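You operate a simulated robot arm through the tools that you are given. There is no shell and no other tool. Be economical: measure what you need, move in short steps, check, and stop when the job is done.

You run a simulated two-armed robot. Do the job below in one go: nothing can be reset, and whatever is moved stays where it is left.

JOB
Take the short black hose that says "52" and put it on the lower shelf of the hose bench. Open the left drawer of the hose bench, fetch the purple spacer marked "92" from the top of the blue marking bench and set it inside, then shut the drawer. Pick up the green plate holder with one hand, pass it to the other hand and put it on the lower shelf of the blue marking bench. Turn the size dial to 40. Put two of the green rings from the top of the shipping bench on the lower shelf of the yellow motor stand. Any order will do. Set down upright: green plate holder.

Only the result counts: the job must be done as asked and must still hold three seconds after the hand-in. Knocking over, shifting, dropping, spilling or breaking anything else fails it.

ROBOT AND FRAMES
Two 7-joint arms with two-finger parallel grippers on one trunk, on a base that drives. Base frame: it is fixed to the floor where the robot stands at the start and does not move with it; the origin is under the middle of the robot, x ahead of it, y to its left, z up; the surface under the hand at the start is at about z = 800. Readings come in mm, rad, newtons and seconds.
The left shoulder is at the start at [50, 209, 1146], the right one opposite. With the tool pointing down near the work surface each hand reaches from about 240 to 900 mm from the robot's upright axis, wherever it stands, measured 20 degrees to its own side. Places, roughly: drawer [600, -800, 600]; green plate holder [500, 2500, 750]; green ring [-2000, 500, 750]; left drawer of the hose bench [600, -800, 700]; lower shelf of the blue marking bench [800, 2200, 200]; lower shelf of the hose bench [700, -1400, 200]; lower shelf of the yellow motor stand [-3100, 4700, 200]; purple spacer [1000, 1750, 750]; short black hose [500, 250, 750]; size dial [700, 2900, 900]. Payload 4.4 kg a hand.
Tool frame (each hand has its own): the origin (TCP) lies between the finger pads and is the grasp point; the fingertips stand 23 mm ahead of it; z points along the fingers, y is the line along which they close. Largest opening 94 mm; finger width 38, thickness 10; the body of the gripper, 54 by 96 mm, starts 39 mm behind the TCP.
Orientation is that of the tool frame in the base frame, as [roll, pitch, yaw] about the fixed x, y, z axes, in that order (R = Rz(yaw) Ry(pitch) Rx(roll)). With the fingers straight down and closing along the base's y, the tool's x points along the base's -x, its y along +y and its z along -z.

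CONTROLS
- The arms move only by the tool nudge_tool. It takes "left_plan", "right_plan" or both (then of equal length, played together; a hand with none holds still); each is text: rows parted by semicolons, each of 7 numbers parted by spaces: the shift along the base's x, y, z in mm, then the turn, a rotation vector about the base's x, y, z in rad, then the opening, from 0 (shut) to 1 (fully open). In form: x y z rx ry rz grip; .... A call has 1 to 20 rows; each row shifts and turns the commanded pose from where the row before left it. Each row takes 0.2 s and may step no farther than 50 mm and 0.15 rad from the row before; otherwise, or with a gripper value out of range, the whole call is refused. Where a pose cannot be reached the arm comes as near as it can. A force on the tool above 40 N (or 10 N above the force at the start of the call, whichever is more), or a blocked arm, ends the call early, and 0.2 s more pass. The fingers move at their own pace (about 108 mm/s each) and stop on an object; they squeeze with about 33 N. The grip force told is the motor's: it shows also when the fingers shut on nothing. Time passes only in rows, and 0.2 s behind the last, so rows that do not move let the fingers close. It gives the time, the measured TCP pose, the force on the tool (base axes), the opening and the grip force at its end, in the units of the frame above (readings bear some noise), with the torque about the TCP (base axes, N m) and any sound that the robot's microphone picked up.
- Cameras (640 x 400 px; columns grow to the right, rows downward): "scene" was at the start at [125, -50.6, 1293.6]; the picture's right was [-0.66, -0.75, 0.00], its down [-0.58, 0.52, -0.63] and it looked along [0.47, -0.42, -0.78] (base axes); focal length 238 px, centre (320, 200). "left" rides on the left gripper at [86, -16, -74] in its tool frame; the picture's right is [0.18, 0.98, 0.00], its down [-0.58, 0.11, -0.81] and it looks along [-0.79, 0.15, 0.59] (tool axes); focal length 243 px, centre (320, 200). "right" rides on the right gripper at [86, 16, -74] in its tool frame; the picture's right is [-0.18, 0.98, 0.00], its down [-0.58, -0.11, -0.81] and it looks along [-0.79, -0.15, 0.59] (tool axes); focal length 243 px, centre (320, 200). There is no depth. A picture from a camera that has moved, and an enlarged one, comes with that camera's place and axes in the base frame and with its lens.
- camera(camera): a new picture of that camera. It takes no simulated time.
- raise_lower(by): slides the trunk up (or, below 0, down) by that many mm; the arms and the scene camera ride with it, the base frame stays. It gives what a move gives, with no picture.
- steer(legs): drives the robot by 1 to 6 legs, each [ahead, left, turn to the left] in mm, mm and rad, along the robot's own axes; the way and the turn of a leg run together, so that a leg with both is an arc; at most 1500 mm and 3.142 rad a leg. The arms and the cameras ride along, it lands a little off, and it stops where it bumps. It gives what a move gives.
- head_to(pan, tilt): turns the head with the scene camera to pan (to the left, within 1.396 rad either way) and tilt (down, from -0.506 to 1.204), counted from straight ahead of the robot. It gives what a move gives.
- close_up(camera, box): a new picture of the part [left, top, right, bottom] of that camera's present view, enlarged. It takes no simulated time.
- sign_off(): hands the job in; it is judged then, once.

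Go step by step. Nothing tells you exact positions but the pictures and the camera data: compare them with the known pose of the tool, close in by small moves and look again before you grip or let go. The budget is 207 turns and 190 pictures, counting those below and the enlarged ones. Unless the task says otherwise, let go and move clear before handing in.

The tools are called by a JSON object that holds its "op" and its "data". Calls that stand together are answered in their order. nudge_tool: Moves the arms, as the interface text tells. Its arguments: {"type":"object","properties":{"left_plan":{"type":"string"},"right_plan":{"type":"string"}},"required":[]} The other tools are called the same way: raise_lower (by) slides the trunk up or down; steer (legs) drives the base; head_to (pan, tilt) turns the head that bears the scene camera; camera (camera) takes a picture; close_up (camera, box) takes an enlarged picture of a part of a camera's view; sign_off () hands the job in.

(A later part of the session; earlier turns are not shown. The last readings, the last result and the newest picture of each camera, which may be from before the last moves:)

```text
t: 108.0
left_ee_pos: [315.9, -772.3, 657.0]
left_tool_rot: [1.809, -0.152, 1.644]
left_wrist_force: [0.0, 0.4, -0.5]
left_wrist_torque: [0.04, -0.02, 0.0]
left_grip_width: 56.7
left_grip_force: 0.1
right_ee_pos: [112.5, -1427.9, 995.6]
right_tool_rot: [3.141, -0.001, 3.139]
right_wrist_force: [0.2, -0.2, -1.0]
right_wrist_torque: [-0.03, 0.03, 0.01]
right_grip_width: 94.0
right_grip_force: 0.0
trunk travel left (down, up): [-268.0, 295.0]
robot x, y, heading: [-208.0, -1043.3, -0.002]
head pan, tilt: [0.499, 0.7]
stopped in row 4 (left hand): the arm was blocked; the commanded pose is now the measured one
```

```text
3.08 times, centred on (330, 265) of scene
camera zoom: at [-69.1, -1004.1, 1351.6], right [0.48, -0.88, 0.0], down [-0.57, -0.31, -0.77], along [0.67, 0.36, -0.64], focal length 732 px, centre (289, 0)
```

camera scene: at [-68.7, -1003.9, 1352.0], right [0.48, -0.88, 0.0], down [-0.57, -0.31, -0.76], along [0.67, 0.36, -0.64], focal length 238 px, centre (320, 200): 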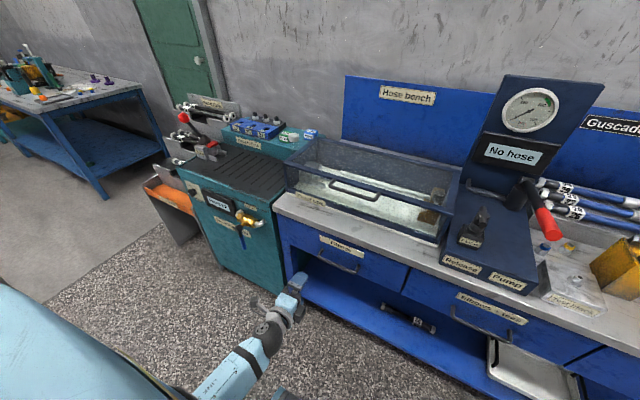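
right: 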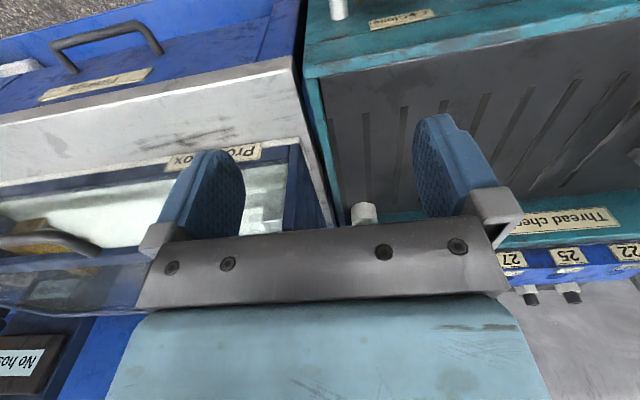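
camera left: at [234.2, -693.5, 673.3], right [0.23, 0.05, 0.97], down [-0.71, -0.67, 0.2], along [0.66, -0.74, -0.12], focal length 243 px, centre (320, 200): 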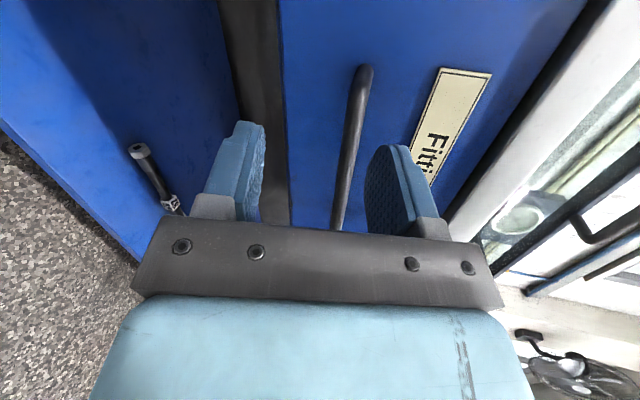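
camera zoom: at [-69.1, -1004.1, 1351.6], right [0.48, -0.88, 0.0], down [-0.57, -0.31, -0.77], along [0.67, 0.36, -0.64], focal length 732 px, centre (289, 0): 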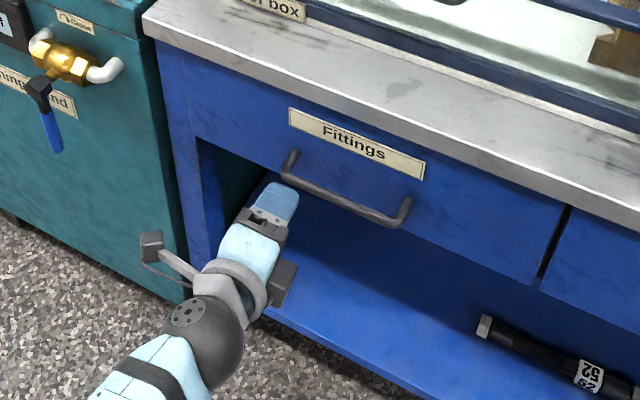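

The bar lies between the finger planes. I'll raise 12 mm with the trunk and drive forward so the fingers straddle it.

{"op": "raise_lower", "data": {"by": 13}}

{"op": "steer", "data": {"legs": [[0, -40, 0], [50, 0, 0]]}}

{"op": "camera", "data": {"camera": "left"}}

{"op": "close_up", "data": {"camera": "scene", "box": [230, 200, 430, 330]}}

```text
t: 108.7
left_ee_pos: [317.5, -773.1, 669.8]
left_tool_rot: [1.809, -0.152, 1.642]
left_wrist_force: [-0.4, 0.2, -1.4]
left_wrist_torque: [-0.02, 0.0, -0.03]
left_grip_width: 56.2
left_grip_force: 0.1
right_ee_pos: [112.6, -1428.9, 1008.0]
right_tool_rot: [3.138, 0.0, 3.138]
right_wrist_force: [-1.1, -0.6, -0.4]
right_wrist_torque: [-0.04, -0.02, 0.01]
right_grip_width: 93.8
right_grip_force: 0.1
trunk travel left (down, up): [-281.0, 282.0]
robot x, y, heading: [-210.4, -1046.0, -0.001]
head pan, tilt: [0.499, 0.7]
```

```text
t: 110.2
left_ee_pos: [365.8, -816.3, 670.4]
left_tool_rot: [1.809, -0.152, 1.639]
left_wrist_force: [0.3, -0.9, 0.2]
left_wrist_torque: [-0.02, -0.01, -0.04]
left_grip_width: 56.2
left_grip_force: 0.1
right_ee_pos: [162.0, -1469.9, 1006.3]
right_tool_rot: [3.139, -0.002, 3.136]
right_wrist_force: [0.7, 0.2, -0.2]
right_wrist_torque: [-0.02, 0.03, 0.03]
right_grip_width: 93.9
right_grip_force: 0.1
trunk travel left (down, up): [-281.0, 282.0]
robot x, y, heading: [-163.6, -1085.6, -0.01]
head pan, tilt: [0.499, 0.7]
```

```text
140 pictures are left
camera left: at [284.7, -735.5, 685.9], right [0.23, 0.05, 0.97], down [-0.71, -0.67, 0.21], along [0.66, -0.74, -0.12], focal length 243 px, centre (320, 200)
```

left: 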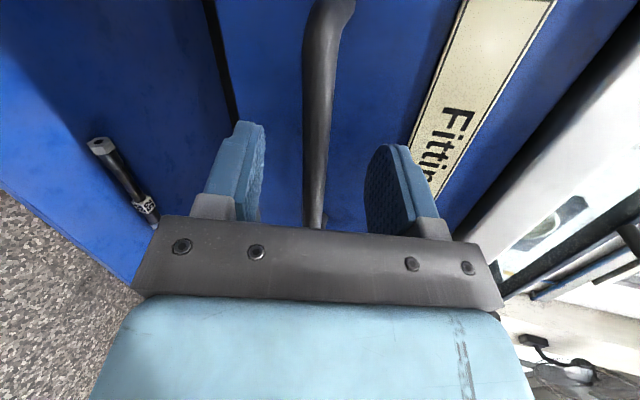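

```text
3.08 times, centred on (330, 265) of scene
camera zoom: at [-18.3, -1045.2, 1364.9], right [0.47, -0.88, 0.0], down [-0.57, -0.31, -0.76], along [0.67, 0.36, -0.64], focal length 732 px, centre (289, 0)
```

zoom: 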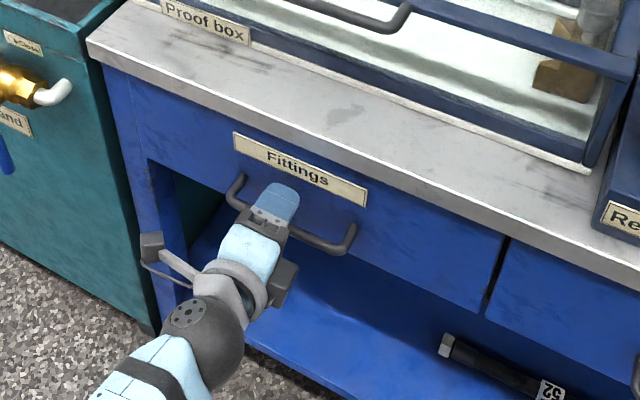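

The bar is between the fingers. I'll close on it.

{"op": "nudge_tool", "data": {"left_plan": "5 0 0 0 0 0 0.5;4 0 0 0 0 0 0.3;0 0 0 0 0 0 0;0 0 0 0 0 0 0"}}

{"op": "camera", "data": {"camera": "left"}}

```text
t: 111.2
left_ee_pos: [374.7, -814.3, 663.9]
left_tool_rot: [1.818, -0.15, 1.641]
left_wrist_force: [-18.7, -3.2, -32.1]
left_wrist_torque: [-1.73, 0.0, 1.28]
left_grip_width: 17.0
left_grip_force: 44.7
right_ee_pos: [162.2, -1469.1, 1009.1]
right_tool_rot: [-3.141, -0.001, 3.137]
right_wrist_force: [0.1, 0.4, -0.3]
right_wrist_torque: [-0.02, 0.02, -0.01]
right_grip_width: 93.8
right_grip_force: 0.0
trunk travel left (down, up): [-281.0, 282.0]
robot x, y, heading: [-163.5, -1083.7, -0.005]
head pan, tilt: [0.499, 0.7]
```

```text
138 pictures are left
camera left: at [291.9, -735.3, 681.9], right [0.24, 0.06, 0.97], down [-0.71, -0.67, 0.21], along [0.66, -0.74, -0.12], focal length 243 px, centre (320, 200)
```

left: 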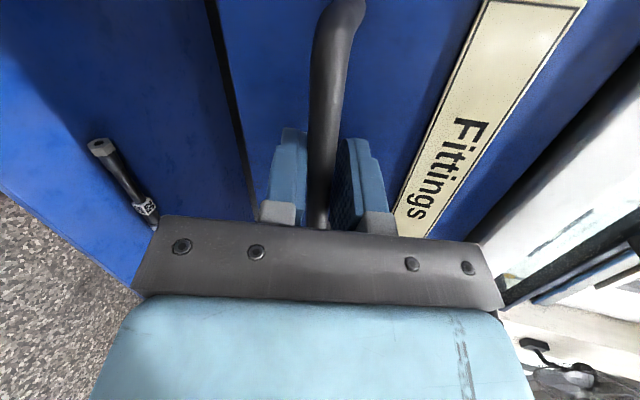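

I have the handle. I'll ease the vertical strain and pull.

{"op": "nudge_tool", "data": {"left_plan": "0 0 -3 0 0 0 0;-10 0 0 0 0 0 0;-20 0 0 0 0 0 0;-30 0 0 0 0 0 0"}}

```text
t: 111.6
left_ee_pos: [373.3, -813.8, 665.3]
left_tool_rot: [1.817, -0.15, 1.638]
left_wrist_force: [-0.7, -9.2, -4.7]
left_wrist_torque: [-1.59, 0.1, 1.72]
left_grip_width: 16.4
left_grip_force: 44.7
right_ee_pos: [159.4, -1470.0, 1008.1]
right_tool_rot: [3.141, -0.001, 3.136]
right_wrist_force: [0.1, -0.4, 0.4]
right_wrist_torque: [-0.01, 0.02, -0.02]
right_grip_width: 93.7
right_grip_force: 0.1
trunk travel left (down, up): [-281.0, 282.0]
robot x, y, heading: [-163.4, -1083.5, -0.004]
head pan, tilt: [0.499, 0.7]
stopped in row 2 (left hand): the force on the tool passed its limit at 50 N (the readings are from after the stop); the commanded pose is now the measured one
```

{"op": "nudge_tool", "data": {"left_plan": "-4 0 0 0 0 0 0;-4 0 0 0 0 0 0;-4 0 0 0 0 0 0;-4 0 0 0 0 0 0;-6 0 0 0 0 0 0;-6 0 0 0 0 0 0;-8 0 0 0 0 0 0;-8 0 0 0 0 0 0"}}

```text
t: 112.3
left_ee_pos: [366.4, -812.8, 665.2]
left_tool_rot: [1.811, -0.155, 1.631]
left_wrist_force: [-0.5, -7.1, -10.7]
left_wrist_torque: [-1.47, 0.06, 1.62]
left_grip_width: 16.9
left_grip_force: 45.2
right_ee_pos: [159.4, -1470.1, 1008.4]
right_tool_rot: [-3.141, -0.001, 3.135]
right_wrist_force: [-0.3, 0.3, -0.1]
right_wrist_torque: [0.07, -0.02, -0.01]
right_grip_width: 93.9
right_grip_force: 0.0
trunk travel left (down, up): [-281.0, 282.0]
robot x, y, heading: [-164.3, -1082.8, -0.002]
head pan, tilt: [0.499, 0.7]
stopped in row 3 (left hand): the force on the tool passed its limit at 41 N (the readings are from after the stop); the commanded pose is now the measured one
```

It moved 7 mm. I'll pull with the base instead.

{"op": "steer", "data": {"legs": [[-100, 0, 0]]}}

{"op": "camera", "data": {"camera": "left"}}

```text
t: 113.5
left_ee_pos: [266.4, -815.1, 663.7]
left_tool_rot: [1.811, -0.155, 1.628]
left_wrist_force: [0.9, -18.8, -18.3]
left_wrist_torque: [-1.77, -0.01, 0.49]
left_grip_width: 17.1
left_grip_force: 45.2
right_ee_pos: [61.9, -1470.6, 1007.5]
right_tool_rot: [-3.142, -0.002, 3.133]
right_wrist_force: [0.4, 0.6, -0.9]
right_wrist_torque: [0.0, -0.03, 0.0]
right_grip_width: 94.1
right_grip_force: 0.2
trunk travel left (down, up): [-281.0, 282.0]
robot x, y, heading: [-263.8, -1087.4, -0.007]
head pan, tilt: [0.499, 0.7]
```

```text
137 pictures are left
camera left: at [185.8, -733.1, 682.1], right [0.23, 0.05, 0.97], down [-0.72, -0.66, 0.2], along [0.65, -0.75, -0.12], focal length 243 px, centre (320, 200)
```

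left: 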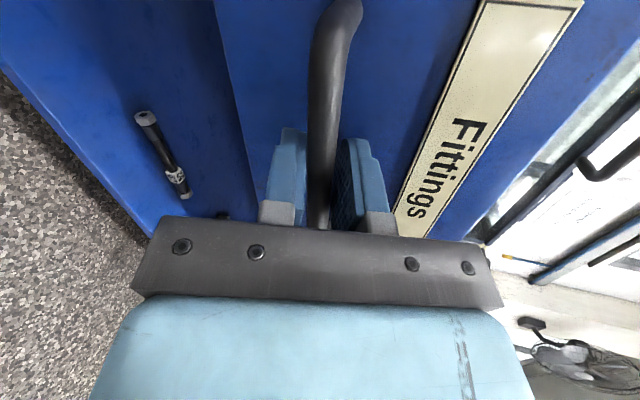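

The drawer comes. I'll pull it another 110 mm and look.

{"op": "steer", "data": {"legs": [[-110, 0, 0]]}}

{"op": "camera", "data": {"camera": "scene"}}

```text
t: 114.7
left_ee_pos: [154.5, -813.6, 664.6]
left_tool_rot: [1.811, -0.156, 1.625]
left_wrist_force: [1.0, 1.9, -10.1]
left_wrist_torque: [-1.45, 0.07, 1.29]
left_grip_width: 17.0
left_grip_force: 45.0
right_ee_pos: [-53.8, -1469.3, 1008.2]
right_tool_rot: [3.141, 0.0, 3.131]
right_wrist_force: [0.6, 0.1, 1.2]
right_wrist_torque: [0.01, -0.01, -0.03]
right_grip_width: 94.0
right_grip_force: 0.1
trunk travel left (down, up): [-281.0, 282.0]
robot x, y, heading: [-375.1, -1082.1, -0.009]
head pan, tilt: [0.499, 0.7]
```

```text
136 pictures are left
camera scene: at [-231.3, -1043.7, 1365.0], right [0.47, -0.88, 0.0], down [-0.57, -0.3, -0.76], along [0.68, 0.36, -0.64], focal length 238 px, centre (320, 200)
```

scene: 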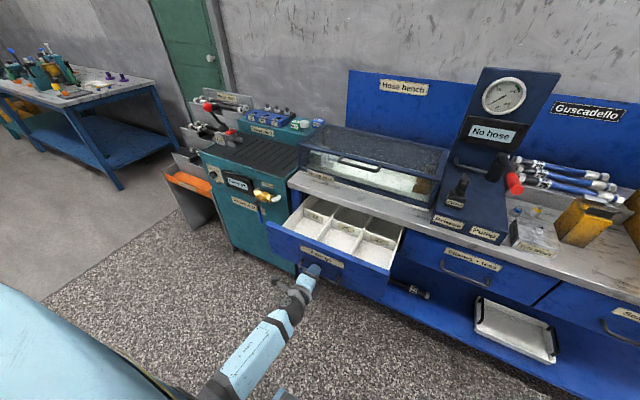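

The drawer is open about 215 mm, with three white compartments. I'll release and back away.

{"op": "nudge_tool", "data": {"left_plan": "0 0 0 0 0 0 0.3;0 0 0 0 0 0 0.6;0 0 0 0 0 0 0.6"}}

{"op": "steer", "data": {"legs": [[-150, 0, 0]]}}

{"op": "close_up", "data": {"camera": "scene", "box": [200, 140, 440, 290]}}

```text
t: 115.5
left_ee_pos: [153.5, -813.7, 666.1]
left_tool_rot: [1.81, -0.158, 1.627]
left_wrist_force: [-0.3, 0.4, -0.6]
left_wrist_torque: [-0.02, -0.01, 0.0]
left_grip_width: 56.3
left_grip_force: 0.2
right_ee_pos: [-53.3, -1470.4, 1007.9]
right_tool_rot: [3.14, -0.001, 3.13]
right_wrist_force: [0.5, 0.8, -0.8]
right_wrist_torque: [0.0, 0.04, 0.02]
right_grip_width: 94.2
right_grip_force: 0.1
trunk travel left (down, up): [-281.0, 282.0]
robot x, y, heading: [-376.0, -1082.8, -0.007]
head pan, tilt: [0.499, 0.7]
```

```text
t: 116.9
left_ee_pos: [5.0, -812.8, 665.9]
left_tool_rot: [1.808, -0.159, 1.627]
left_wrist_force: [-0.2, 0.0, 0.0]
left_wrist_torque: [0.0, 0.05, -0.01]
left_grip_width: 56.3
left_grip_force: 0.1
right_ee_pos: [-202.6, -1469.8, 1009.4]
right_tool_rot: [3.141, 0.002, 3.132]
right_wrist_force: [0.3, 0.2, 0.3]
right_wrist_torque: [0.01, -0.01, -0.01]
right_grip_width: 94.1
right_grip_force: 0.0
trunk travel left (down, up): [-281.0, 282.0]
robot x, y, heading: [-521.0, -1079.2, -0.013]
head pan, tilt: [0.499, 0.7]
```

```text
2.67 times, centred on (320, 215) of scene
camera zoom: at [-381.6, -1043.2, 1365.2], right [0.47, -0.88, 0.0], down [-0.57, -0.3, -0.77], along [0.68, 0.36, -0.64], focal length 634 px, centre (320, 160)
```

zoom: 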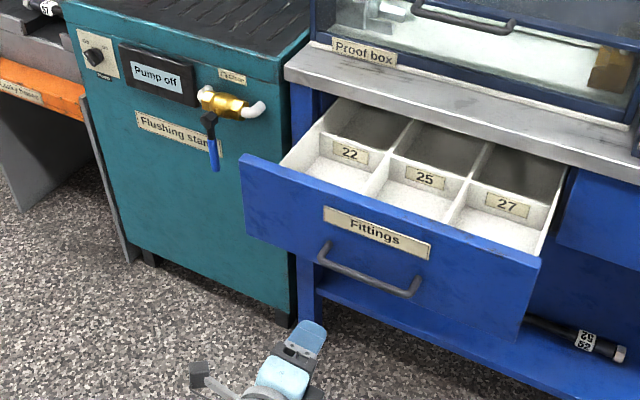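

Compartments are clear. I'll fold the left hand back into a normal downward posture and then drive to the marking bench.

{"op": "nudge_tool", "data": {"left_plan": "-10 10 20 -0.08 0 0 1;-10 10 30 -0.08 0 0 1;-10 10 40 0 0.133 0 1;0 5 40 0 0.133 0 1;0 0 40 0 0.133 0 1;0 0 40 0 0.133 0 1;0 0 0 0 0.133 0 1;0 0 0 0 0.133 0 1;0 0 0 0 0.133 0 1;0 0 0 0 0.133 0 1;0 0 0 0 0.133 0 1;0 0 0 0 0.133 0 1"}}

{"op": "nudge_tool", "data": {"left_plan": "-10 0 10 0 0 0.145 1;-10 0 10 0 0 0.145 1;-10 0 10 0 0 0.145 1;-10 0 10 0 0 0.145 1;-10 0 0 0 0 0.145 1;-10 0 0 0 0 0.145 1;-10 0 0 0 0 0.145 1;-10 0 0 0 0 0.145 1;-10 0 0 0 0 0.145 1;-10 0 0 0 0 0.145 1"}}

{"op": "steer", "data": {"legs": [[0, 1500, 0], [0, 200, 1.57]]}}

{"op": "head_to", "data": {"pan": -0.3, "tilt": 0.4}}

{"op": "camera", "data": {"camera": "scene"}}

```text
t: 119.5
left_ee_pos: [-24.4, -776.4, 875.5]
left_tool_rot: [-3.131, -0.054, 1.585]
left_wrist_force: [-0.3, 0.7, 0.6]
left_wrist_torque: [-0.04, 0.01, -0.02]
left_grip_width: 94.0
left_grip_force: 0.2
right_ee_pos: [-201.1, -1468.7, 1008.3]
right_tool_rot: [-3.14, 0.0, 3.131]
right_wrist_force: [-1.4, -0.8, -0.1]
right_wrist_torque: [0.01, 0.0, -0.02]
right_grip_width: 93.8
right_grip_force: 0.1
trunk travel left (down, up): [-281.0, 282.0]
robot x, y, heading: [-525.3, -1079.6, -0.008]
head pan, tilt: [0.499, 0.7]
```

```text
t: 121.7
left_ee_pos: [-125.0, -777.0, 915.2]
left_tool_rot: [-3.135, -0.051, 3.039]
left_wrist_force: [0.1, 0.7, -0.4]
left_wrist_torque: [-0.01, 0.0, 0.01]
left_grip_width: 94.0
left_grip_force: 0.0
right_ee_pos: [-203.2, -1468.5, 1007.0]
right_tool_rot: [-3.142, 0.0, 3.129]
right_wrist_force: [-0.1, 0.2, -0.4]
right_wrist_torque: [-0.01, 0.01, 0.0]
right_grip_width: 94.0
right_grip_force: 0.0
trunk travel left (down, up): [-281.0, 282.0]
robot x, y, heading: [-521.7, -1084.9, -0.012]
head pan, tilt: [0.499, 0.7]
```

```text
t: 138.5
left_ee_pos: [-911.9, 923.3, 914.9]
left_tool_rot: [-3.134, -0.054, -1.711]
left_wrist_force: [-0.2, 0.3, 0.0]
left_wrist_torque: [0.03, -0.04, -0.02]
left_grip_width: 94.1
left_grip_force: 0.1
right_ee_pos: [-222.6, 824.4, 1008.8]
right_tool_rot: [3.141, 0.001, -1.614]
right_wrist_force: [0.2, 0.2, -0.4]
right_wrist_torque: [0.01, -0.01, 0.04]
right_grip_width: 94.0
right_grip_force: 0.0
trunk travel left (down, up): [-281.0, 282.0]
robot x, y, heading: [-617.9, 519.1, 1.531]
head pan, tilt: [0.499, 0.7]
```

```text
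t: 139.6
left_ee_pos: [-911.7, 922.4, 915.4]
left_tool_rot: [-3.136, -0.053, -1.711]
left_wrist_force: [0.3, 0.6, -0.3]
left_wrist_torque: [0.0, 0.0, 0.0]
left_grip_width: 94.2
left_grip_force: 0.0
right_ee_pos: [-223.1, 823.1, 1007.5]
right_tool_rot: [-3.14, 0.001, -1.614]
right_wrist_force: [0.6, 0.1, -1.0]
right_wrist_torque: [0.0, 0.02, 0.0]
right_grip_width: 94.5
right_grip_force: 0.1
trunk travel left (down, up): [-281.0, 282.0]
robot x, y, heading: [-618.2, 516.2, 1.529]
head pan, tilt: [-0.3, 0.4]
```

```text
134 pictures are left
camera scene: at [-585.3, 669.4, 1391.9], right [0.94, -0.34, 0.0], down [-0.13, -0.37, -0.92], along [0.31, 0.87, -0.39], focal length 238 px, centre (320, 200)
```

scene: 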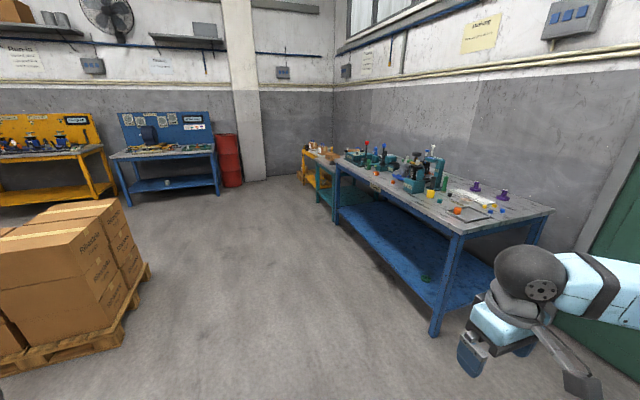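

The marking bench top is in view with two purple spacers near the far right corner. I'll drive to its near end and look closely.

{"op": "steer", "data": {"legs": [[530, -1150, 0]]}}

{"op": "head_to", "data": {"pan": -0.35, "tilt": 0.55}}

{"op": "camera", "data": {"camera": "scene"}}

```text
t: 149.2
left_ee_pos: [204.3, 1404.6, 915.1]
left_tool_rot: [-3.13, -0.052, -1.693]
left_wrist_force: [0.2, -0.3, -0.4]
left_wrist_torque: [0.01, -0.02, 0.0]
left_grip_width: 94.1
left_grip_force: 0.1
right_ee_pos: [891.1, 1318.8, 1010.8]
right_tool_rot: [3.138, 0.001, -1.595]
right_wrist_force: [0.1, 0.3, 0.1]
right_wrist_torque: [0.01, 0.0, 0.0]
right_grip_width: 94.2
right_grip_force: 0.1
trunk travel left (down, up): [-281.0, 282.0]
robot x, y, heading: [506.1, 1001.3, 1.546]
head pan, tilt: [-0.3, 0.4]
stopped in leg 1: the robot was blocked; the commanded pose is now the measured one
```

```text
t: 149.8
left_ee_pos: [203.3, 1404.5, 913.1]
left_tool_rot: [-3.126, -0.05, -1.691]
left_wrist_force: [0.5, 0.7, -0.4]
left_wrist_torque: [0.02, 0.01, 0.01]
left_grip_width: 94.0
left_grip_force: 0.0
right_ee_pos: [890.8, 1318.7, 1010.9]
right_tool_rot: [3.139, 0.001, -1.592]
right_wrist_force: [0.8, 0.0, 1.1]
right_wrist_torque: [0.01, -0.01, 0.0]
right_grip_width: 94.2
right_grip_force: 0.2
trunk travel left (down, up): [-281.0, 282.0]
robot x, y, heading: [507.7, 1003.6, 1.548]
head pan, tilt: [-0.351, 0.55]
```

```text
133 pictures are left
camera scene: at [534.7, 1151.9, 1378.8], right [0.93, -0.36, 0.01], down [-0.18, -0.48, -0.86], along [0.31, 0.8, -0.52], focal length 238 px, centre (320, 200)
```

scene: 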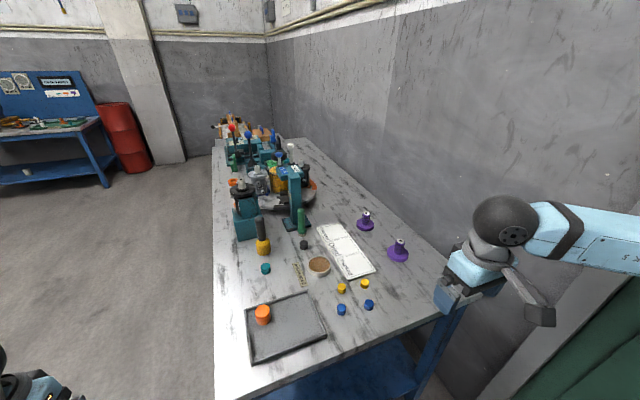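

The bump was likely the right elbow against the wall; I'll move left a little and zoom in on the spacers.

{"op": "steer", "data": {"legs": [[0, 60, 0]]}}

{"op": "close_up", "data": {"camera": "scene", "box": [320, 180, 500, 290]}}

{"op": "head_to", "data": {"pan": -1.2, "tilt": 0.6}}

{"op": "camera", "data": {"camera": "scene"}}

```text
t: 151.1
left_ee_pos: [147.1, 1406.5, 914.2]
left_tool_rot: [-3.133, -0.052, -1.69]
left_wrist_force: [-0.6, -0.5, -1.3]
left_wrist_torque: [0.02, 0.03, -0.02]
left_grip_width: 93.8
left_grip_force: 0.1
right_ee_pos: [835.8, 1322.8, 1006.5]
right_tool_rot: [3.133, 0.001, -1.59]
right_wrist_force: [0.2, -0.1, -0.3]
right_wrist_torque: [-0.05, 0.01, 0.01]
right_grip_width: 94.2
right_grip_force: 0.0
trunk travel left (down, up): [-281.0, 282.0]
robot x, y, heading: [449.6, 1004.0, 1.547]
head pan, tilt: [-0.351, 0.55]
```

```text
3.56 times, centred on (410, 235) of scene
camera zoom: at [482.5, 1155.6, 1378.2], right [0.93, -0.36, 0.0], down [-0.19, -0.49, -0.85], along [0.31, 0.79, -0.52], focal length 846 px, centre (0, 76)
```

zoom: 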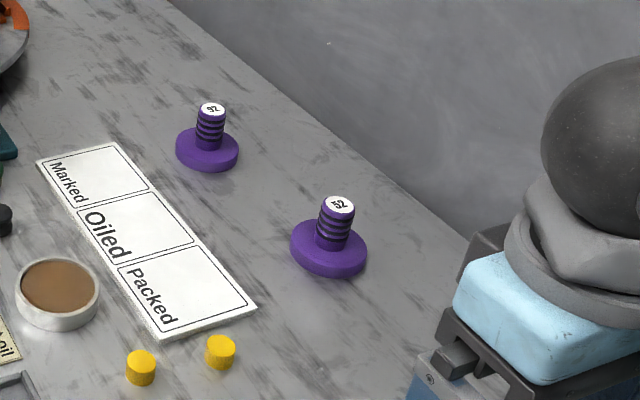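

```text
t: 152.2
left_ee_pos: [147.8, 1407.0, 915.6]
left_tool_rot: [-3.132, -0.051, -1.689]
left_wrist_force: [0.2, -0.2, 0.0]
left_wrist_torque: [0.0, -0.02, 0.0]
left_grip_width: 94.0
left_grip_force: 0.0
right_ee_pos: [834.9, 1321.4, 1007.4]
right_tool_rot: [3.132, -0.001, -1.59]
right_wrist_force: [0.3, 0.0, 0.3]
right_wrist_torque: [0.0, 0.03, 0.01]
right_grip_width: 94.3
right_grip_force: 0.0
trunk travel left (down, up): [-281.0, 282.0]
robot x, y, heading: [447.5, 1001.5, 1.55]
head pan, tilt: [-1.201, 0.6]
```

```text
131 pictures are left
camera scene: at [532.9, 1102.1, 1373.7], right [0.34, -0.94, 0.0], down [-0.53, -0.19, -0.83], along [0.78, 0.28, -0.56], focal length 238 px, centre (320, 200)
```

scene: 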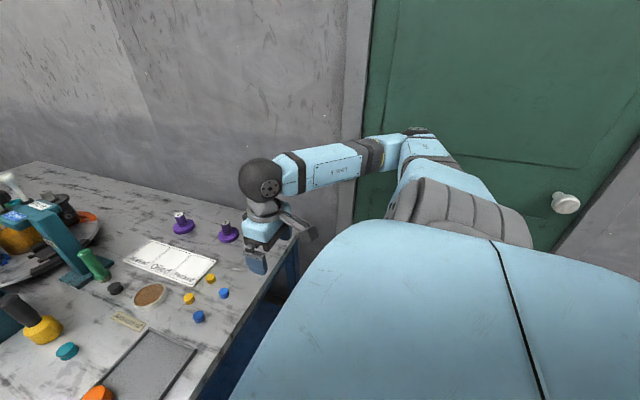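

The right elbow is near the door; nothing disturbed. I'll zoom harder on the two spacer tops.

{"op": "close_up", "data": {"camera": "scene", "box": [160, 200, 250, 256]}}

```text
7.11 times, centred on (205, 228) of scene
camera zoom: at [532.9, 1102.1, 1373.7], right [0.34, -0.94, 0.0], down [-0.53, -0.19, -0.83], along [0.78, 0.28, -0.56], focal length 1692 px, centre (1138, 1)
```

zoom: 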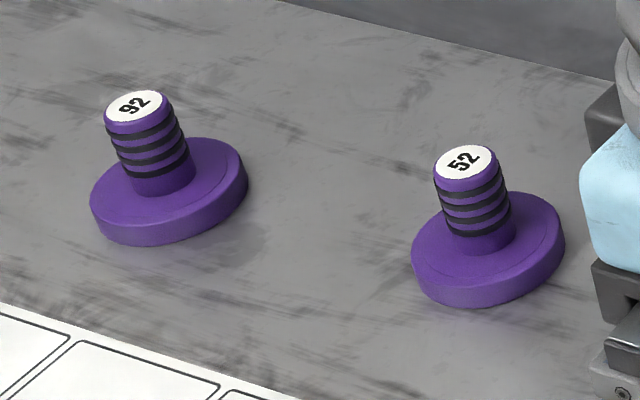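

Spacer 92 is the farther one, near [990, 1800, ~790]. I'll stretch the right hand forward over the bench (which pulls the elbow off the wall), then drive closer.

{"op": "nudge_tool", "data": {"right_plan": "-5 45 0 0 0 0 1;-5 45 0 0 0 0 1;0 45 0 0 0 0 1;0 45 0 0 0 0 1;0 45 0 0 0 0 1;0 45 0 0 0 0 1;0 45 0 0 0 0 1;0 30 0 0 0 0 1"}}

{"op": "head_to", "data": {"pan": -0.7, "tilt": 0.6}}

{"op": "camera", "data": {"camera": "scene"}}

{"op": "camera", "data": {"camera": "right"}}

```text
t: 154.0
left_ee_pos: [147.3, 1407.2, 915.4]
left_tool_rot: [-3.134, -0.051, -1.691]
left_wrist_force: [0.4, 0.0, -0.7]
left_wrist_torque: [-0.02, -0.02, 0.01]
left_grip_width: 94.1
left_grip_force: 0.1
right_ee_pos: [825.2, 1665.9, 1005.7]
right_tool_rot: [3.134, 0.0, -1.591]
right_wrist_force: [-0.8, 1.0, 0.3]
right_wrist_torque: [0.02, -0.02, -0.01]
right_grip_width: 94.1
right_grip_force: 0.0
trunk travel left (down, up): [-281.0, 282.0]
robot x, y, heading: [446.1, 1007.6, 1.549]
head pan, tilt: [-1.201, 0.6]
```

```text
t: 155.0
left_ee_pos: [147.0, 1406.0, 916.1]
left_tool_rot: [-3.135, -0.054, -1.689]
left_wrist_force: [-0.2, -0.3, 0.0]
left_wrist_torque: [0.01, 0.0, -0.02]
left_grip_width: 94.0
left_grip_force: 0.1
right_ee_pos: [825.4, 1665.8, 1006.1]
right_tool_rot: [3.133, 0.0, -1.592]
right_wrist_force: [0.3, 0.3, 0.0]
right_wrist_torque: [0.0, -0.02, -0.02]
right_grip_width: 94.0
right_grip_force: 0.1
trunk travel left (down, up): [-281.0, 282.0]
robot x, y, heading: [447.0, 1004.6, 1.548]
head pan, tilt: [-0.7, 0.6]
```

```text
129 pictures are left
camera scene: at [508.3, 1138.2, 1373.7], right [0.75, -0.66, 0.0], down [-0.37, -0.42, -0.83], along [0.55, 0.62, -0.56], focal length 238 px, centre (320, 200)
```

scene: 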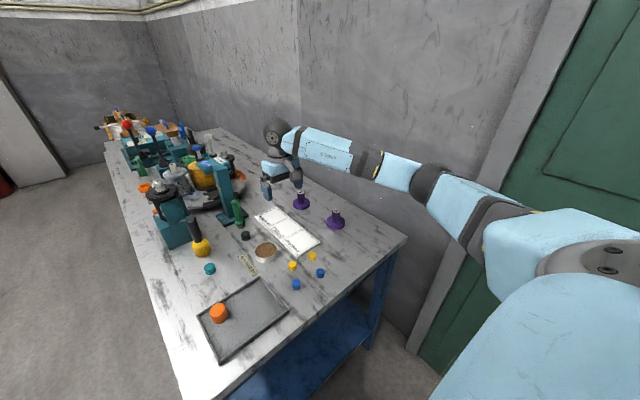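

```text
128 pictures are left
camera right: at [807.8, 1580.0, 1079.9], right [-0.98, 0.2, 0.01], down [0.13, 0.58, 0.81], along [0.16, 0.79, -0.59], focal length 243 px, centre (320, 200)
```

right: 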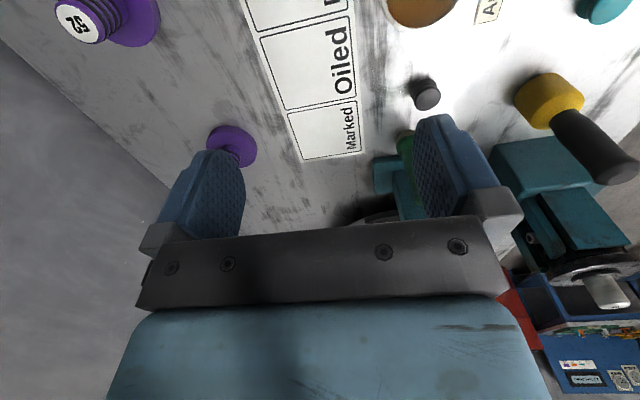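

Now I'll drive right and slightly ahead to bring spacer 92 into reach.

{"op": "steer", "data": {"legs": [[50, -110, 0]]}}

{"op": "camera", "data": {"camera": "right"}}

{"op": "camera", "data": {"camera": "scene"}}

```text
t: 156.6
left_ee_pos: [258.2, 1455.1, 915.1]
left_tool_rot: [-3.134, -0.053, -1.687]
left_wrist_force: [-0.3, -0.5, -0.7]
left_wrist_torque: [0.03, -0.01, 0.01]
left_grip_width: 94.2
left_grip_force: 0.0
right_ee_pos: [935.6, 1715.7, 1005.4]
right_tool_rot: [3.132, 0.001, -1.591]
right_wrist_force: [-0.4, 0.9, 0.0]
right_wrist_torque: [0.01, 0.0, -0.01]
right_grip_width: 94.1
right_grip_force: 0.1
trunk travel left (down, up): [-281.0, 282.0]
robot x, y, heading: [560.0, 1057.5, 1.553]
head pan, tilt: [-0.7, 0.6]
```

```text
127 pictures are left
camera right: at [918.3, 1629.3, 1079.8], right [-0.98, 0.2, 0.01], down [0.13, 0.58, 0.81], along [0.16, 0.79, -0.59], focal length 243 px, centre (320, 200)
```

right: 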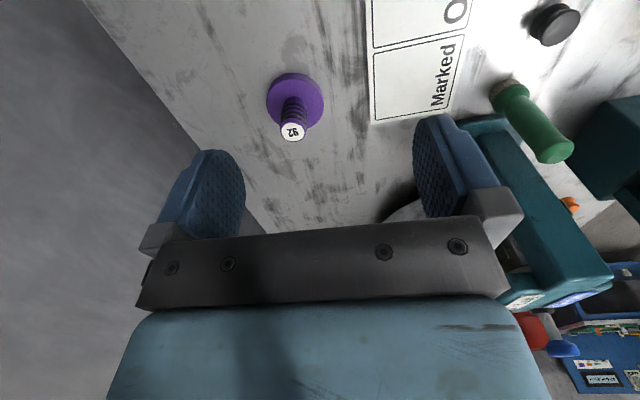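

```text
126 pictures are left
camera scene: at [619.4, 1187.1, 1373.7], right [0.75, -0.66, 0.0], down [-0.37, -0.42, -0.82], along [0.54, 0.62, -0.57], focal length 238 px, centre (320, 200)
```

scene: 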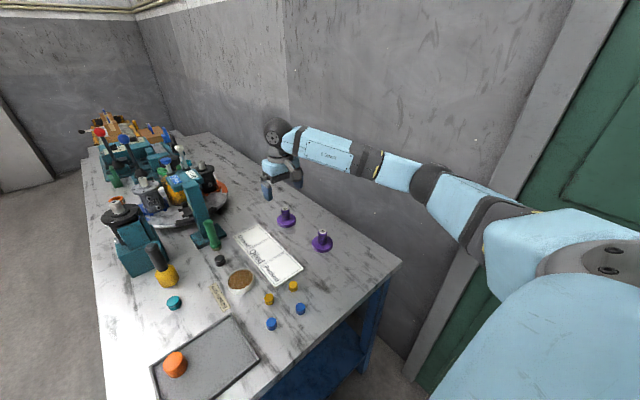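

Triangulating the right-hand views: spacer 92 stands at about [981, 1795], flange top z≈795, top z≈854; the wall is well behind it. I'll move above it and check.

{"op": "nudge_tool", "data": {"right_plan": "15 26 -20 0 0 0 0.7;15 26 -30 0 0 0 0.7;15 27 -30 0 0 0 0.7;0 0 -20 0 0 0 0.7"}}

{"op": "camera", "data": {"camera": "right"}}

{"op": "close_up", "data": {"camera": "scene", "box": [200, 110, 380, 270]}}

```text
t: 157.6
left_ee_pos: [258.1, 1454.6, 915.1]
left_tool_rot: [-3.135, -0.053, -1.687]
left_wrist_force: [-0.9, -0.4, 1.1]
left_wrist_torque: [0.0, -0.01, -0.01]
left_grip_width: 94.1
left_grip_force: 0.1
right_ee_pos: [982.0, 1793.6, 906.1]
right_tool_rot: [3.134, 0.001, -1.588]
right_wrist_force: [0.1, 0.2, -0.4]
right_wrist_torque: [0.01, 0.03, 0.0]
right_grip_width: 65.8
right_grip_force: 0.0
trunk travel left (down, up): [-281.0, 282.0]
robot x, y, heading: [558.7, 1053.2, 1.553]
head pan, tilt: [-0.7, 0.6]
```

```text
125 pictures are left
camera right: at [963.6, 1708.4, 980.2], right [-0.98, 0.2, 0.01], down [0.13, 0.58, 0.81], along [0.16, 0.79, -0.59], focal length 243 px, centre (320, 200)
```

right: 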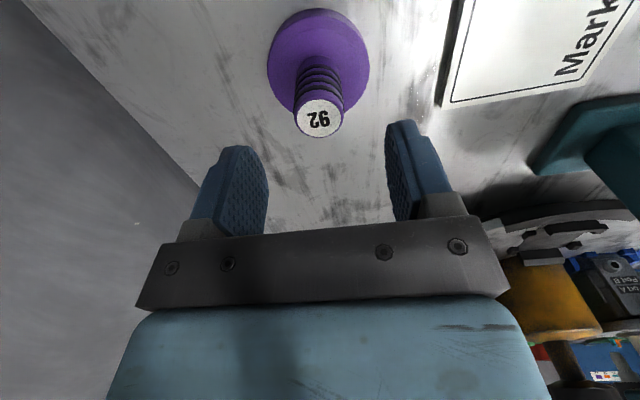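

```text
2.50 times, centred on (290, 190) of scene
camera zoom: at [619.5, 1186.6, 1373.8], right [0.75, -0.66, 0.0], down [-0.37, -0.42, -0.83], along [0.54, 0.62, -0.56], focal length 595 px, centre (395, 225)
```

zoom: 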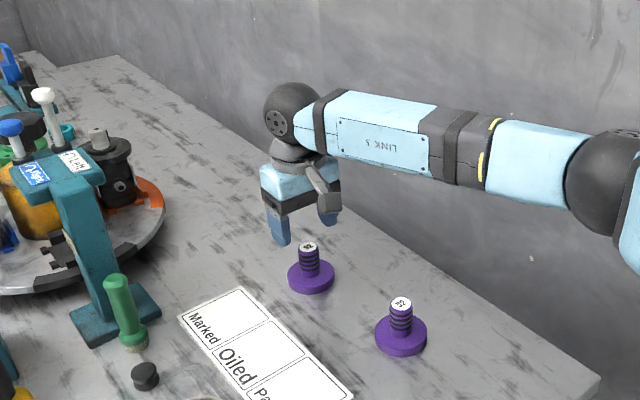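

The post is centred under the hand. I'll descend around it and grip.

{"op": "nudge_tool", "data": {"right_plan": "-1 -2 -25 0 0 0 0.7;0 0 -25 0 0 0 0.7;0 0 -15 0 0 0 0.7;0 0 -10 0 0 0 0.7;0 0 0 0 0 0 0.7"}}

{"op": "camera", "data": {"camera": "right"}}

```text
t: 158.8
left_ee_pos: [256.6, 1453.2, 917.2]
left_tool_rot: [-3.134, -0.05, -1.687]
left_wrist_force: [0.2, -0.1, 0.1]
left_wrist_torque: [0.01, 0.02, 0.0]
left_grip_width: 94.1
left_grip_force: 0.0
right_ee_pos: [978.5, 1792.6, 838.3]
right_tool_rot: [3.135, 0.009, -1.591]
right_wrist_force: [2.8, 5.4, 29.9]
right_wrist_torque: [-0.1, -1.13, 0.2]
right_grip_width: 67.0
right_grip_force: 2.3
trunk travel left (down, up): [-281.0, 282.0]
robot x, y, heading: [555.6, 1049.3, 1.553]
head pan, tilt: [-0.7, 0.6]
```

```text
123 pictures are left
camera right: at [960.2, 1706.3, 911.4], right [-0.98, 0.2, 0.01], down [0.13, 0.57, 0.81], along [0.16, 0.79, -0.59], focal length 243 px, centre (320, 200)
```

right: 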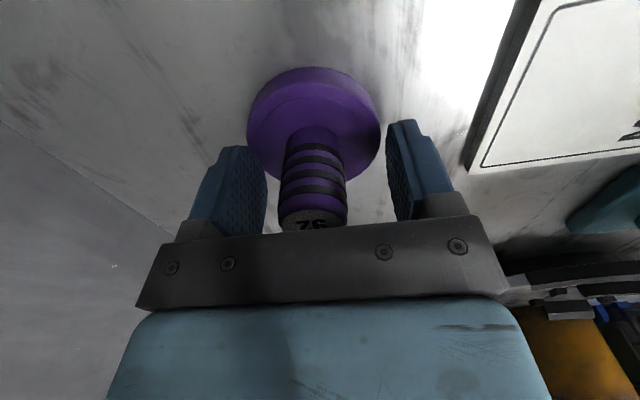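

A fingertip touches the flange. I'll rise 3 mm and close.

{"op": "nudge_tool", "data": {"right_plan": "0 0 4 0 0 0 0.6;0 0 0 0 0 0 0.3;0 0 0 0 0 0 0;0 0 0 0 0 0 0;0 0 0 0 0 0 0"}}

{"op": "nudge_tool", "data": {"right_plan": "0 0 10 0 0 0 0;0 0 30 0 0 0 0;0 0 40 0 0 0 0;0 0 40 0 0 0 0;0 0 40 0 0 0 0"}}

{"op": "camera", "data": {"camera": "right"}}

```text
t: 160.0
left_ee_pos: [256.1, 1452.7, 915.7]
left_tool_rot: [-3.133, -0.048, -1.689]
left_wrist_force: [0.9, 0.2, 0.4]
left_wrist_torque: [-0.01, 0.01, 0.03]
left_grip_width: 93.8
left_grip_force: 0.1
right_ee_pos: [975.9, 1790.9, 838.7]
right_tool_rot: [3.135, 0.001, -1.589]
right_wrist_force: [-5.4, -4.8, 20.1]
right_wrist_torque: [-0.43, -0.48, -0.2]
right_grip_width: 28.5
right_grip_force: 33.0
trunk travel left (down, up): [-281.0, 282.0]
robot x, y, heading: [562.4, 1060.2, 1.554]
head pan, tilt: [-0.7, 0.6]
```

```text
t: 161.2
left_ee_pos: [257.5, 1455.0, 915.5]
left_tool_rot: [-3.133, -0.053, -1.689]
left_wrist_force: [-0.7, -0.8, 0.3]
left_wrist_torque: [-0.03, 0.01, 0.01]
left_grip_width: 93.9
left_grip_force: 0.0
right_ee_pos: [978.9, 1789.1, 996.8]
right_tool_rot: [3.133, 0.0, -1.59]
right_wrist_force: [-0.8, 0.1, -2.2]
right_wrist_torque: [0.04, 0.01, -0.01]
right_grip_width: 28.3
right_grip_force: 33.4
trunk travel left (down, up): [-281.0, 282.0]
robot x, y, heading: [558.2, 1053.5, 1.553]
head pan, tilt: [-0.7, 0.6]
```

```text
122 pictures are left
camera right: at [961.7, 1703.0, 1070.1], right [-0.98, 0.2, 0.01], down [0.13, 0.58, 0.81], along [0.16, 0.79, -0.59], focal length 243 px, centre (320, 200)
```

right: 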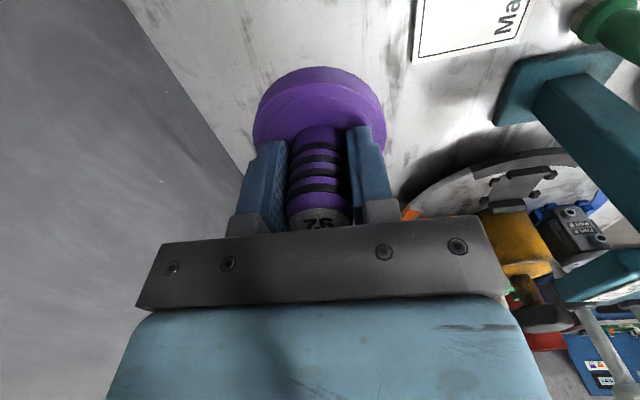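

Spacer 92 is in the right hand. I'll back off, swing clear of the bench and retract the arm.

{"op": "steer", "data": {"legs": [[-200, 0, 0], [0, 900, 0]]}}

{"op": "nudge_tool", "data": {"right_plan": "0 -45 0 0 0 0 0;0 -45 0 0 0 0 0;0 -45 0 0 0 0 0;0 -45 0 0 0 0 0;0 -45 0 0 0 0 0;0 -45 0 0 0 0 0;0 -45 0 0 0 0 0"}}

{"op": "steer", "data": {"legs": [[-750, 0, 0], [0, 0, -1.553]]}}

```text
t: 170.6
left_ee_pos: [-629.5, 1284.2, 915.2]
left_tool_rot: [-3.135, -0.053, -1.704]
left_wrist_force: [0.1, 0.4, 0.6]
left_wrist_torque: [0.01, 0.03, -0.03]
left_grip_width: 94.1
left_grip_force: 0.0
right_ee_pos: [97.0, 1606.3, 995.9]
right_tool_rot: [3.133, 0.001, -1.608]
right_wrist_force: [1.2, -0.7, -2.9]
right_wrist_torque: [0.02, -0.02, 0.01]
right_grip_width: 28.5
right_grip_force: 33.0
trunk travel left (down, up): [-281.0, 282.0]
robot x, y, heading: [-335.3, 881.2, 1.538]
head pan, tilt: [-0.7, 0.6]
```

```text
t: 172.2
left_ee_pos: [-629.9, 1283.1, 916.0]
left_tool_rot: [-3.135, -0.05, -1.703]
left_wrist_force: [-0.9, -0.4, 0.3]
left_wrist_torque: [0.0, -0.01, 0.0]
left_grip_width: 93.8
left_grip_force: 0.2
right_ee_pos: [98.2, 1288.1, 993.8]
right_tool_rot: [3.134, 0.0, -1.603]
right_wrist_force: [0.4, 0.2, -1.8]
right_wrist_torque: [0.04, -0.01, 0.02]
right_grip_width: 28.3
right_grip_force: 33.2
trunk travel left (down, up): [-281.0, 282.0]
robot x, y, heading: [-335.0, 877.2, 1.532]
head pan, tilt: [-0.7, 0.6]
```

```text
t: 179.9
left_ee_pos: [30.7, 444.4, 915.4]
left_tool_rot: [-3.135, -0.053, 3.064]
left_wrist_force: [0.3, -0.1, -0.7]
left_wrist_torque: [-0.01, 0.02, -0.01]
left_grip_width: 94.0
left_grip_force: 0.1
right_ee_pos: [75.2, -281.8, 993.6]
right_tool_rot: [3.132, -0.001, -3.121]
right_wrist_force: [-0.4, 0.5, -2.1]
right_wrist_torque: [-0.01, 0.02, -0.01]
right_grip_width: 28.3
right_grip_force: 32.9
trunk travel left (down, up): [-281.0, 282.0]
robot x, y, heading: [-361.2, 126.2, 0.02]
head pan, tilt: [-0.7, 0.6]
```

{"op": "steer", "data": {"legs": [[40, -620, 0]]}}

{"op": "head_to", "data": {"pan": -0.45, "tilt": 0.8}}

{"op": "camera", "data": {"camera": "scene"}}

{"op": "camera", "data": {"camera": "right"}}

```text
t: 185.9
left_ee_pos: [83.9, -172.3, 916.2]
left_tool_rot: [-3.135, -0.054, 3.08]
left_wrist_force: [0.7, 0.7, 0.4]
left_wrist_torque: [-0.02, -0.02, -0.01]
left_grip_width: 94.2
left_grip_force: 0.0
right_ee_pos: [140.3, -898.7, 992.3]
right_tool_rot: [3.131, 0.002, -3.106]
right_wrist_force: [-0.5, -0.3, -1.8]
right_wrist_torque: [0.01, 0.01, -0.02]
right_grip_width: 28.5
right_grip_force: 33.0
trunk travel left (down, up): [-281.0, 282.0]
robot x, y, heading: [-301.0, -494.1, 0.041]
head pan, tilt: [-0.7, 0.6]
```

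```text
t: 186.7
left_ee_pos: [84.1, -171.0, 914.4]
left_tool_rot: [-3.133, -0.052, 3.08]
left_wrist_force: [0.3, 0.5, 0.6]
left_wrist_torque: [-0.01, -0.01, -0.01]
left_grip_width: 94.0
left_grip_force: 0.0
right_ee_pos: [140.7, -898.0, 994.0]
right_tool_rot: [3.131, -0.001, -3.107]
right_wrist_force: [-0.5, -0.8, -2.6]
right_wrist_torque: [0.0, 0.0, 0.0]
right_grip_width: 28.4
right_grip_force: 33.2
trunk travel left (down, up): [-281.0, 282.0]
robot x, y, heading: [-299.6, -494.5, 0.035]
head pan, tilt: [-0.45, 0.799]
```

```text
121 pictures are left
camera scene: at [-159.1, -525.2, 1356.8], right [-0.4, -0.92, 0.0], down [-0.66, 0.29, -0.7], along [0.64, -0.28, -0.72], focal length 238 px, centre (320, 200)
```

scene: 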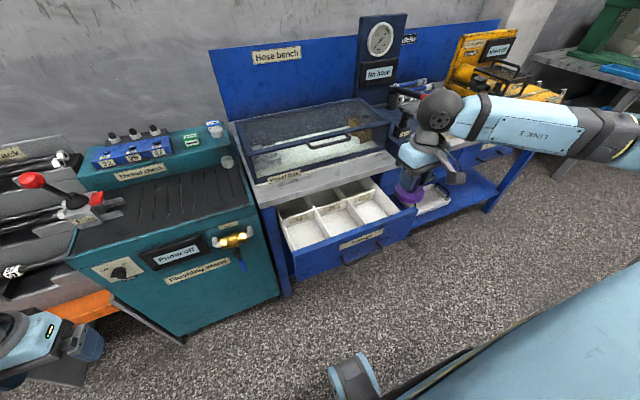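

```text
120 pictures are left
camera right: at [52.6, -885.2, 1067.0], right [0.15, 0.99, 0.01], down [0.59, -0.09, 0.81], along [0.8, -0.11, -0.59], focal length 243 px, centre (320, 200)
```

right: 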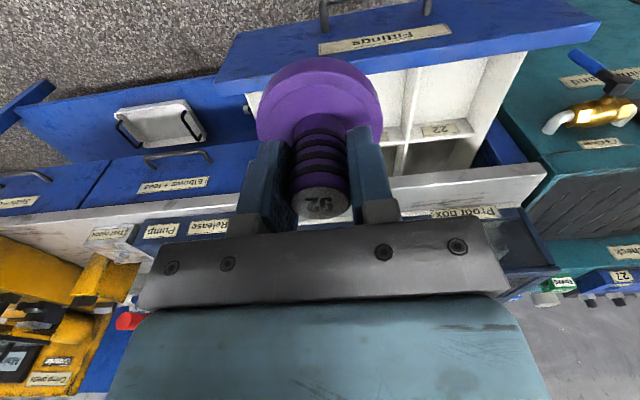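

The drawer's middle front compartment is around [270, -825]. I'll move above it and check.

{"op": "nudge_tool", "data": {"right_plan": "32 18 -30 0 0 0 0;32 18 -30 0 0 0 0;32 18 -30 0 0 0 0;32 18 -30 0 0 0 0;0 0 0 0 0 0 0"}}

{"op": "camera", "data": {"camera": "right"}}

{"op": "close_up", "data": {"camera": "scene", "box": [220, 110, 460, 290]}}

```text
t: 187.9
left_ee_pos: [82.5, -173.1, 916.4]
left_tool_rot: [-3.135, -0.053, 3.08]
left_wrist_force: [-0.4, -0.6, -0.1]
left_wrist_torque: [0.01, 0.0, 0.03]
left_grip_width: 93.9
left_grip_force: 0.1
right_ee_pos: [266.0, -824.1, 876.5]
right_tool_rot: [3.131, 0.0, -3.104]
right_wrist_force: [0.4, -0.2, -2.5]
right_wrist_torque: [0.01, -0.02, 0.03]
right_grip_width: 28.6
right_grip_force: 33.1
trunk travel left (down, up): [-281.0, 282.0]
robot x, y, heading: [-301.0, -494.9, 0.038]
head pan, tilt: [-0.45, 0.799]
```

```text
119 pictures are left
camera right: at [177.0, -810.9, 948.9], right [0.15, 0.99, 0.01], down [0.59, -0.09, 0.81], along [0.8, -0.11, -0.59], focal length 243 px, centre (320, 200)
```

right: 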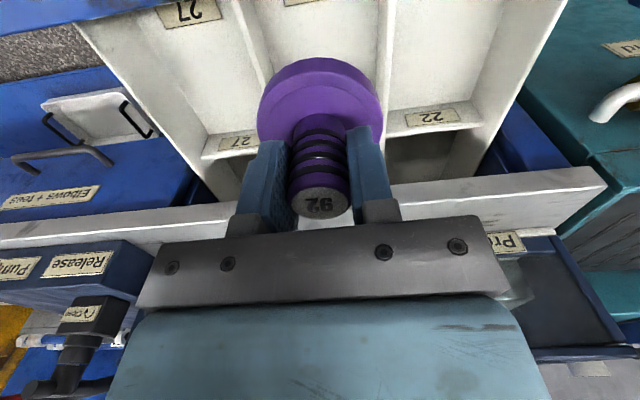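

```text
2.22 times, centred on (340, 200) of scene
camera zoom: at [-159.7, -525.4, 1356.9], right [-0.4, -0.92, 0.0], down [-0.66, 0.29, -0.7], along [0.64, -0.28, -0.72], focal length 529 px, centre (276, 200)
```

zoom: 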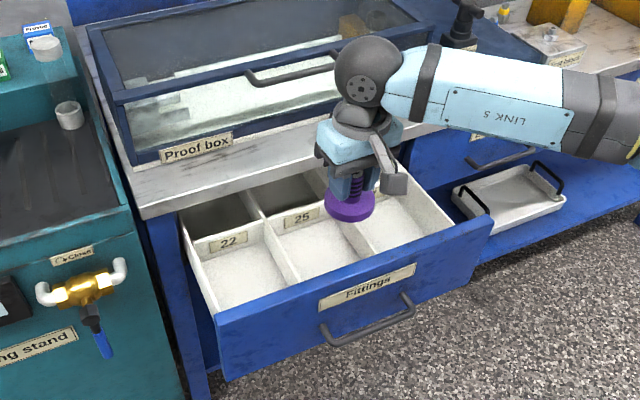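

The middle front compartment spans y -772…-876, x≈215…355. I'll shift slightly and lower.

{"op": "nudge_tool", "data": {"right_plan": "12 0 -30 0 0 0 0;4 0 -30 0 0 0 0;0 0 -30 0 0 0 0;0 0 -20 0 0 0 0;0 0 0 0 0 0 0"}}

{"op": "camera", "data": {"camera": "right"}}

{"op": "close_up", "data": {"camera": "scene", "box": [220, 110, 460, 290]}}

```text
t: 189.1
left_ee_pos: [83.0, -172.4, 915.1]
left_tool_rot: [-3.135, -0.053, 3.082]
left_wrist_force: [0.1, -0.1, -0.6]
left_wrist_torque: [0.01, -0.03, 0.04]
left_grip_width: 93.7
left_grip_force: 0.0
right_ee_pos: [284.3, -825.0, 763.2]
right_tool_rot: [3.132, -0.002, -3.104]
right_wrist_force: [0.5, 0.4, -2.2]
right_wrist_torque: [-0.02, -0.01, 0.02]
right_grip_width: 28.5
right_grip_force: 32.7
trunk travel left (down, up): [-281.0, 282.0]
robot x, y, heading: [-300.7, -496.9, 0.034]
head pan, tilt: [-0.45, 0.799]
```

```text
117 pictures are left
camera right: at [197.3, -812.2, 837.0], right [0.15, 0.99, 0.01], down [0.59, -0.09, 0.81], along [0.8, -0.11, -0.59], focal length 243 px, centre (320, 200)
```

right: 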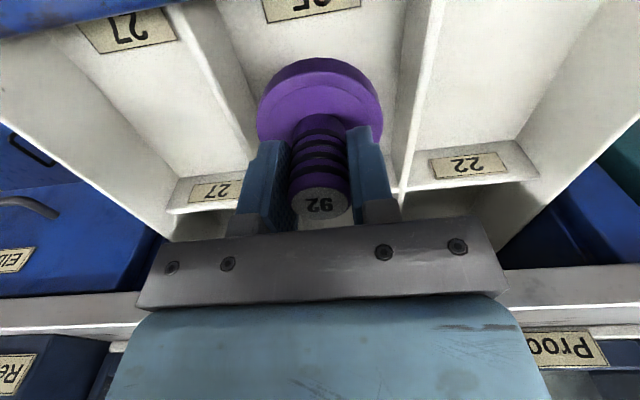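

```text
2.22 times, centred on (340, 200) of scene
camera zoom: at [-159.1, -525.1, 1356.8], right [-0.4, -0.92, 0.0], down [-0.66, 0.29, -0.7], along [0.64, -0.28, -0.72], focal length 529 px, centre (276, 200)
```

zoom: 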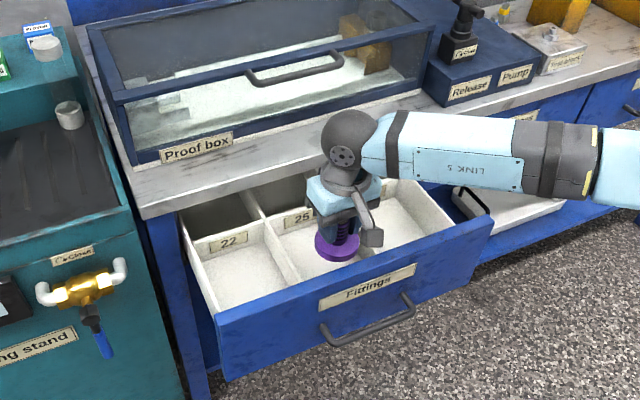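

It hangs inside the compartment. Lowering in small steps until it touches the floor.

{"op": "nudge_tool", "data": {"right_plan": "0 0 -10 0 0 0 0;0 0 -10 0 0 0 0;0 0 -8 0 0 0 0;0 0 -6 0 0 0 0;0 0 -5 0 0 0 0;0 0 -5 0 0 0 0;0 0 -5 0 0 0 0;0 0 -5 0 0 0 0"}}

{"op": "close_up", "data": {"camera": "scene", "box": [260, 140, 420, 260]}}

```text
t: 190.9
left_ee_pos: [84.0, -171.3, 914.2]
left_tool_rot: [-3.134, -0.051, 3.082]
left_wrist_force: [0.5, 1.5, 0.7]
left_wrist_torque: [0.02, -0.02, -0.01]
left_grip_width: 94.1
left_grip_force: 0.1
right_ee_pos: [284.1, -827.4, 707.5]
right_tool_rot: [3.132, -0.001, -3.104]
right_wrist_force: [-0.4, -0.5, -2.4]
right_wrist_torque: [0.01, -0.02, 0.0]
right_grip_width: 28.6
right_grip_force: 32.8
trunk travel left (down, up): [-281.0, 282.0]
robot x, y, heading: [-299.2, -495.1, 0.034]
head pan, tilt: [-0.45, 0.799]
```

```text
3.33 times, centred on (340, 200) of scene
camera zoom: at [-159.0, -525.1, 1356.8], right [-0.4, -0.92, 0.0], down [-0.66, 0.29, -0.7], along [0.64, -0.28, -0.72], focal length 793 px, centre (253, 200)
```

zoom: 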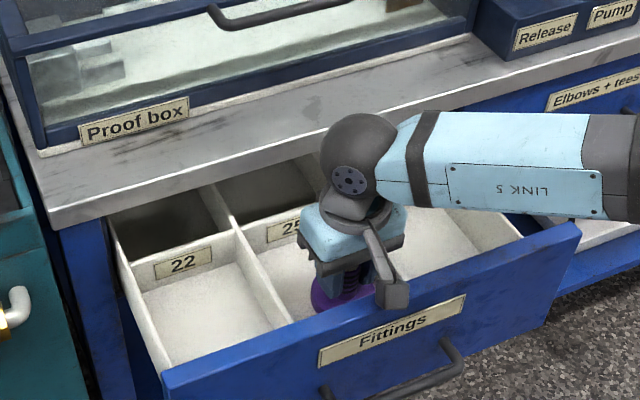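

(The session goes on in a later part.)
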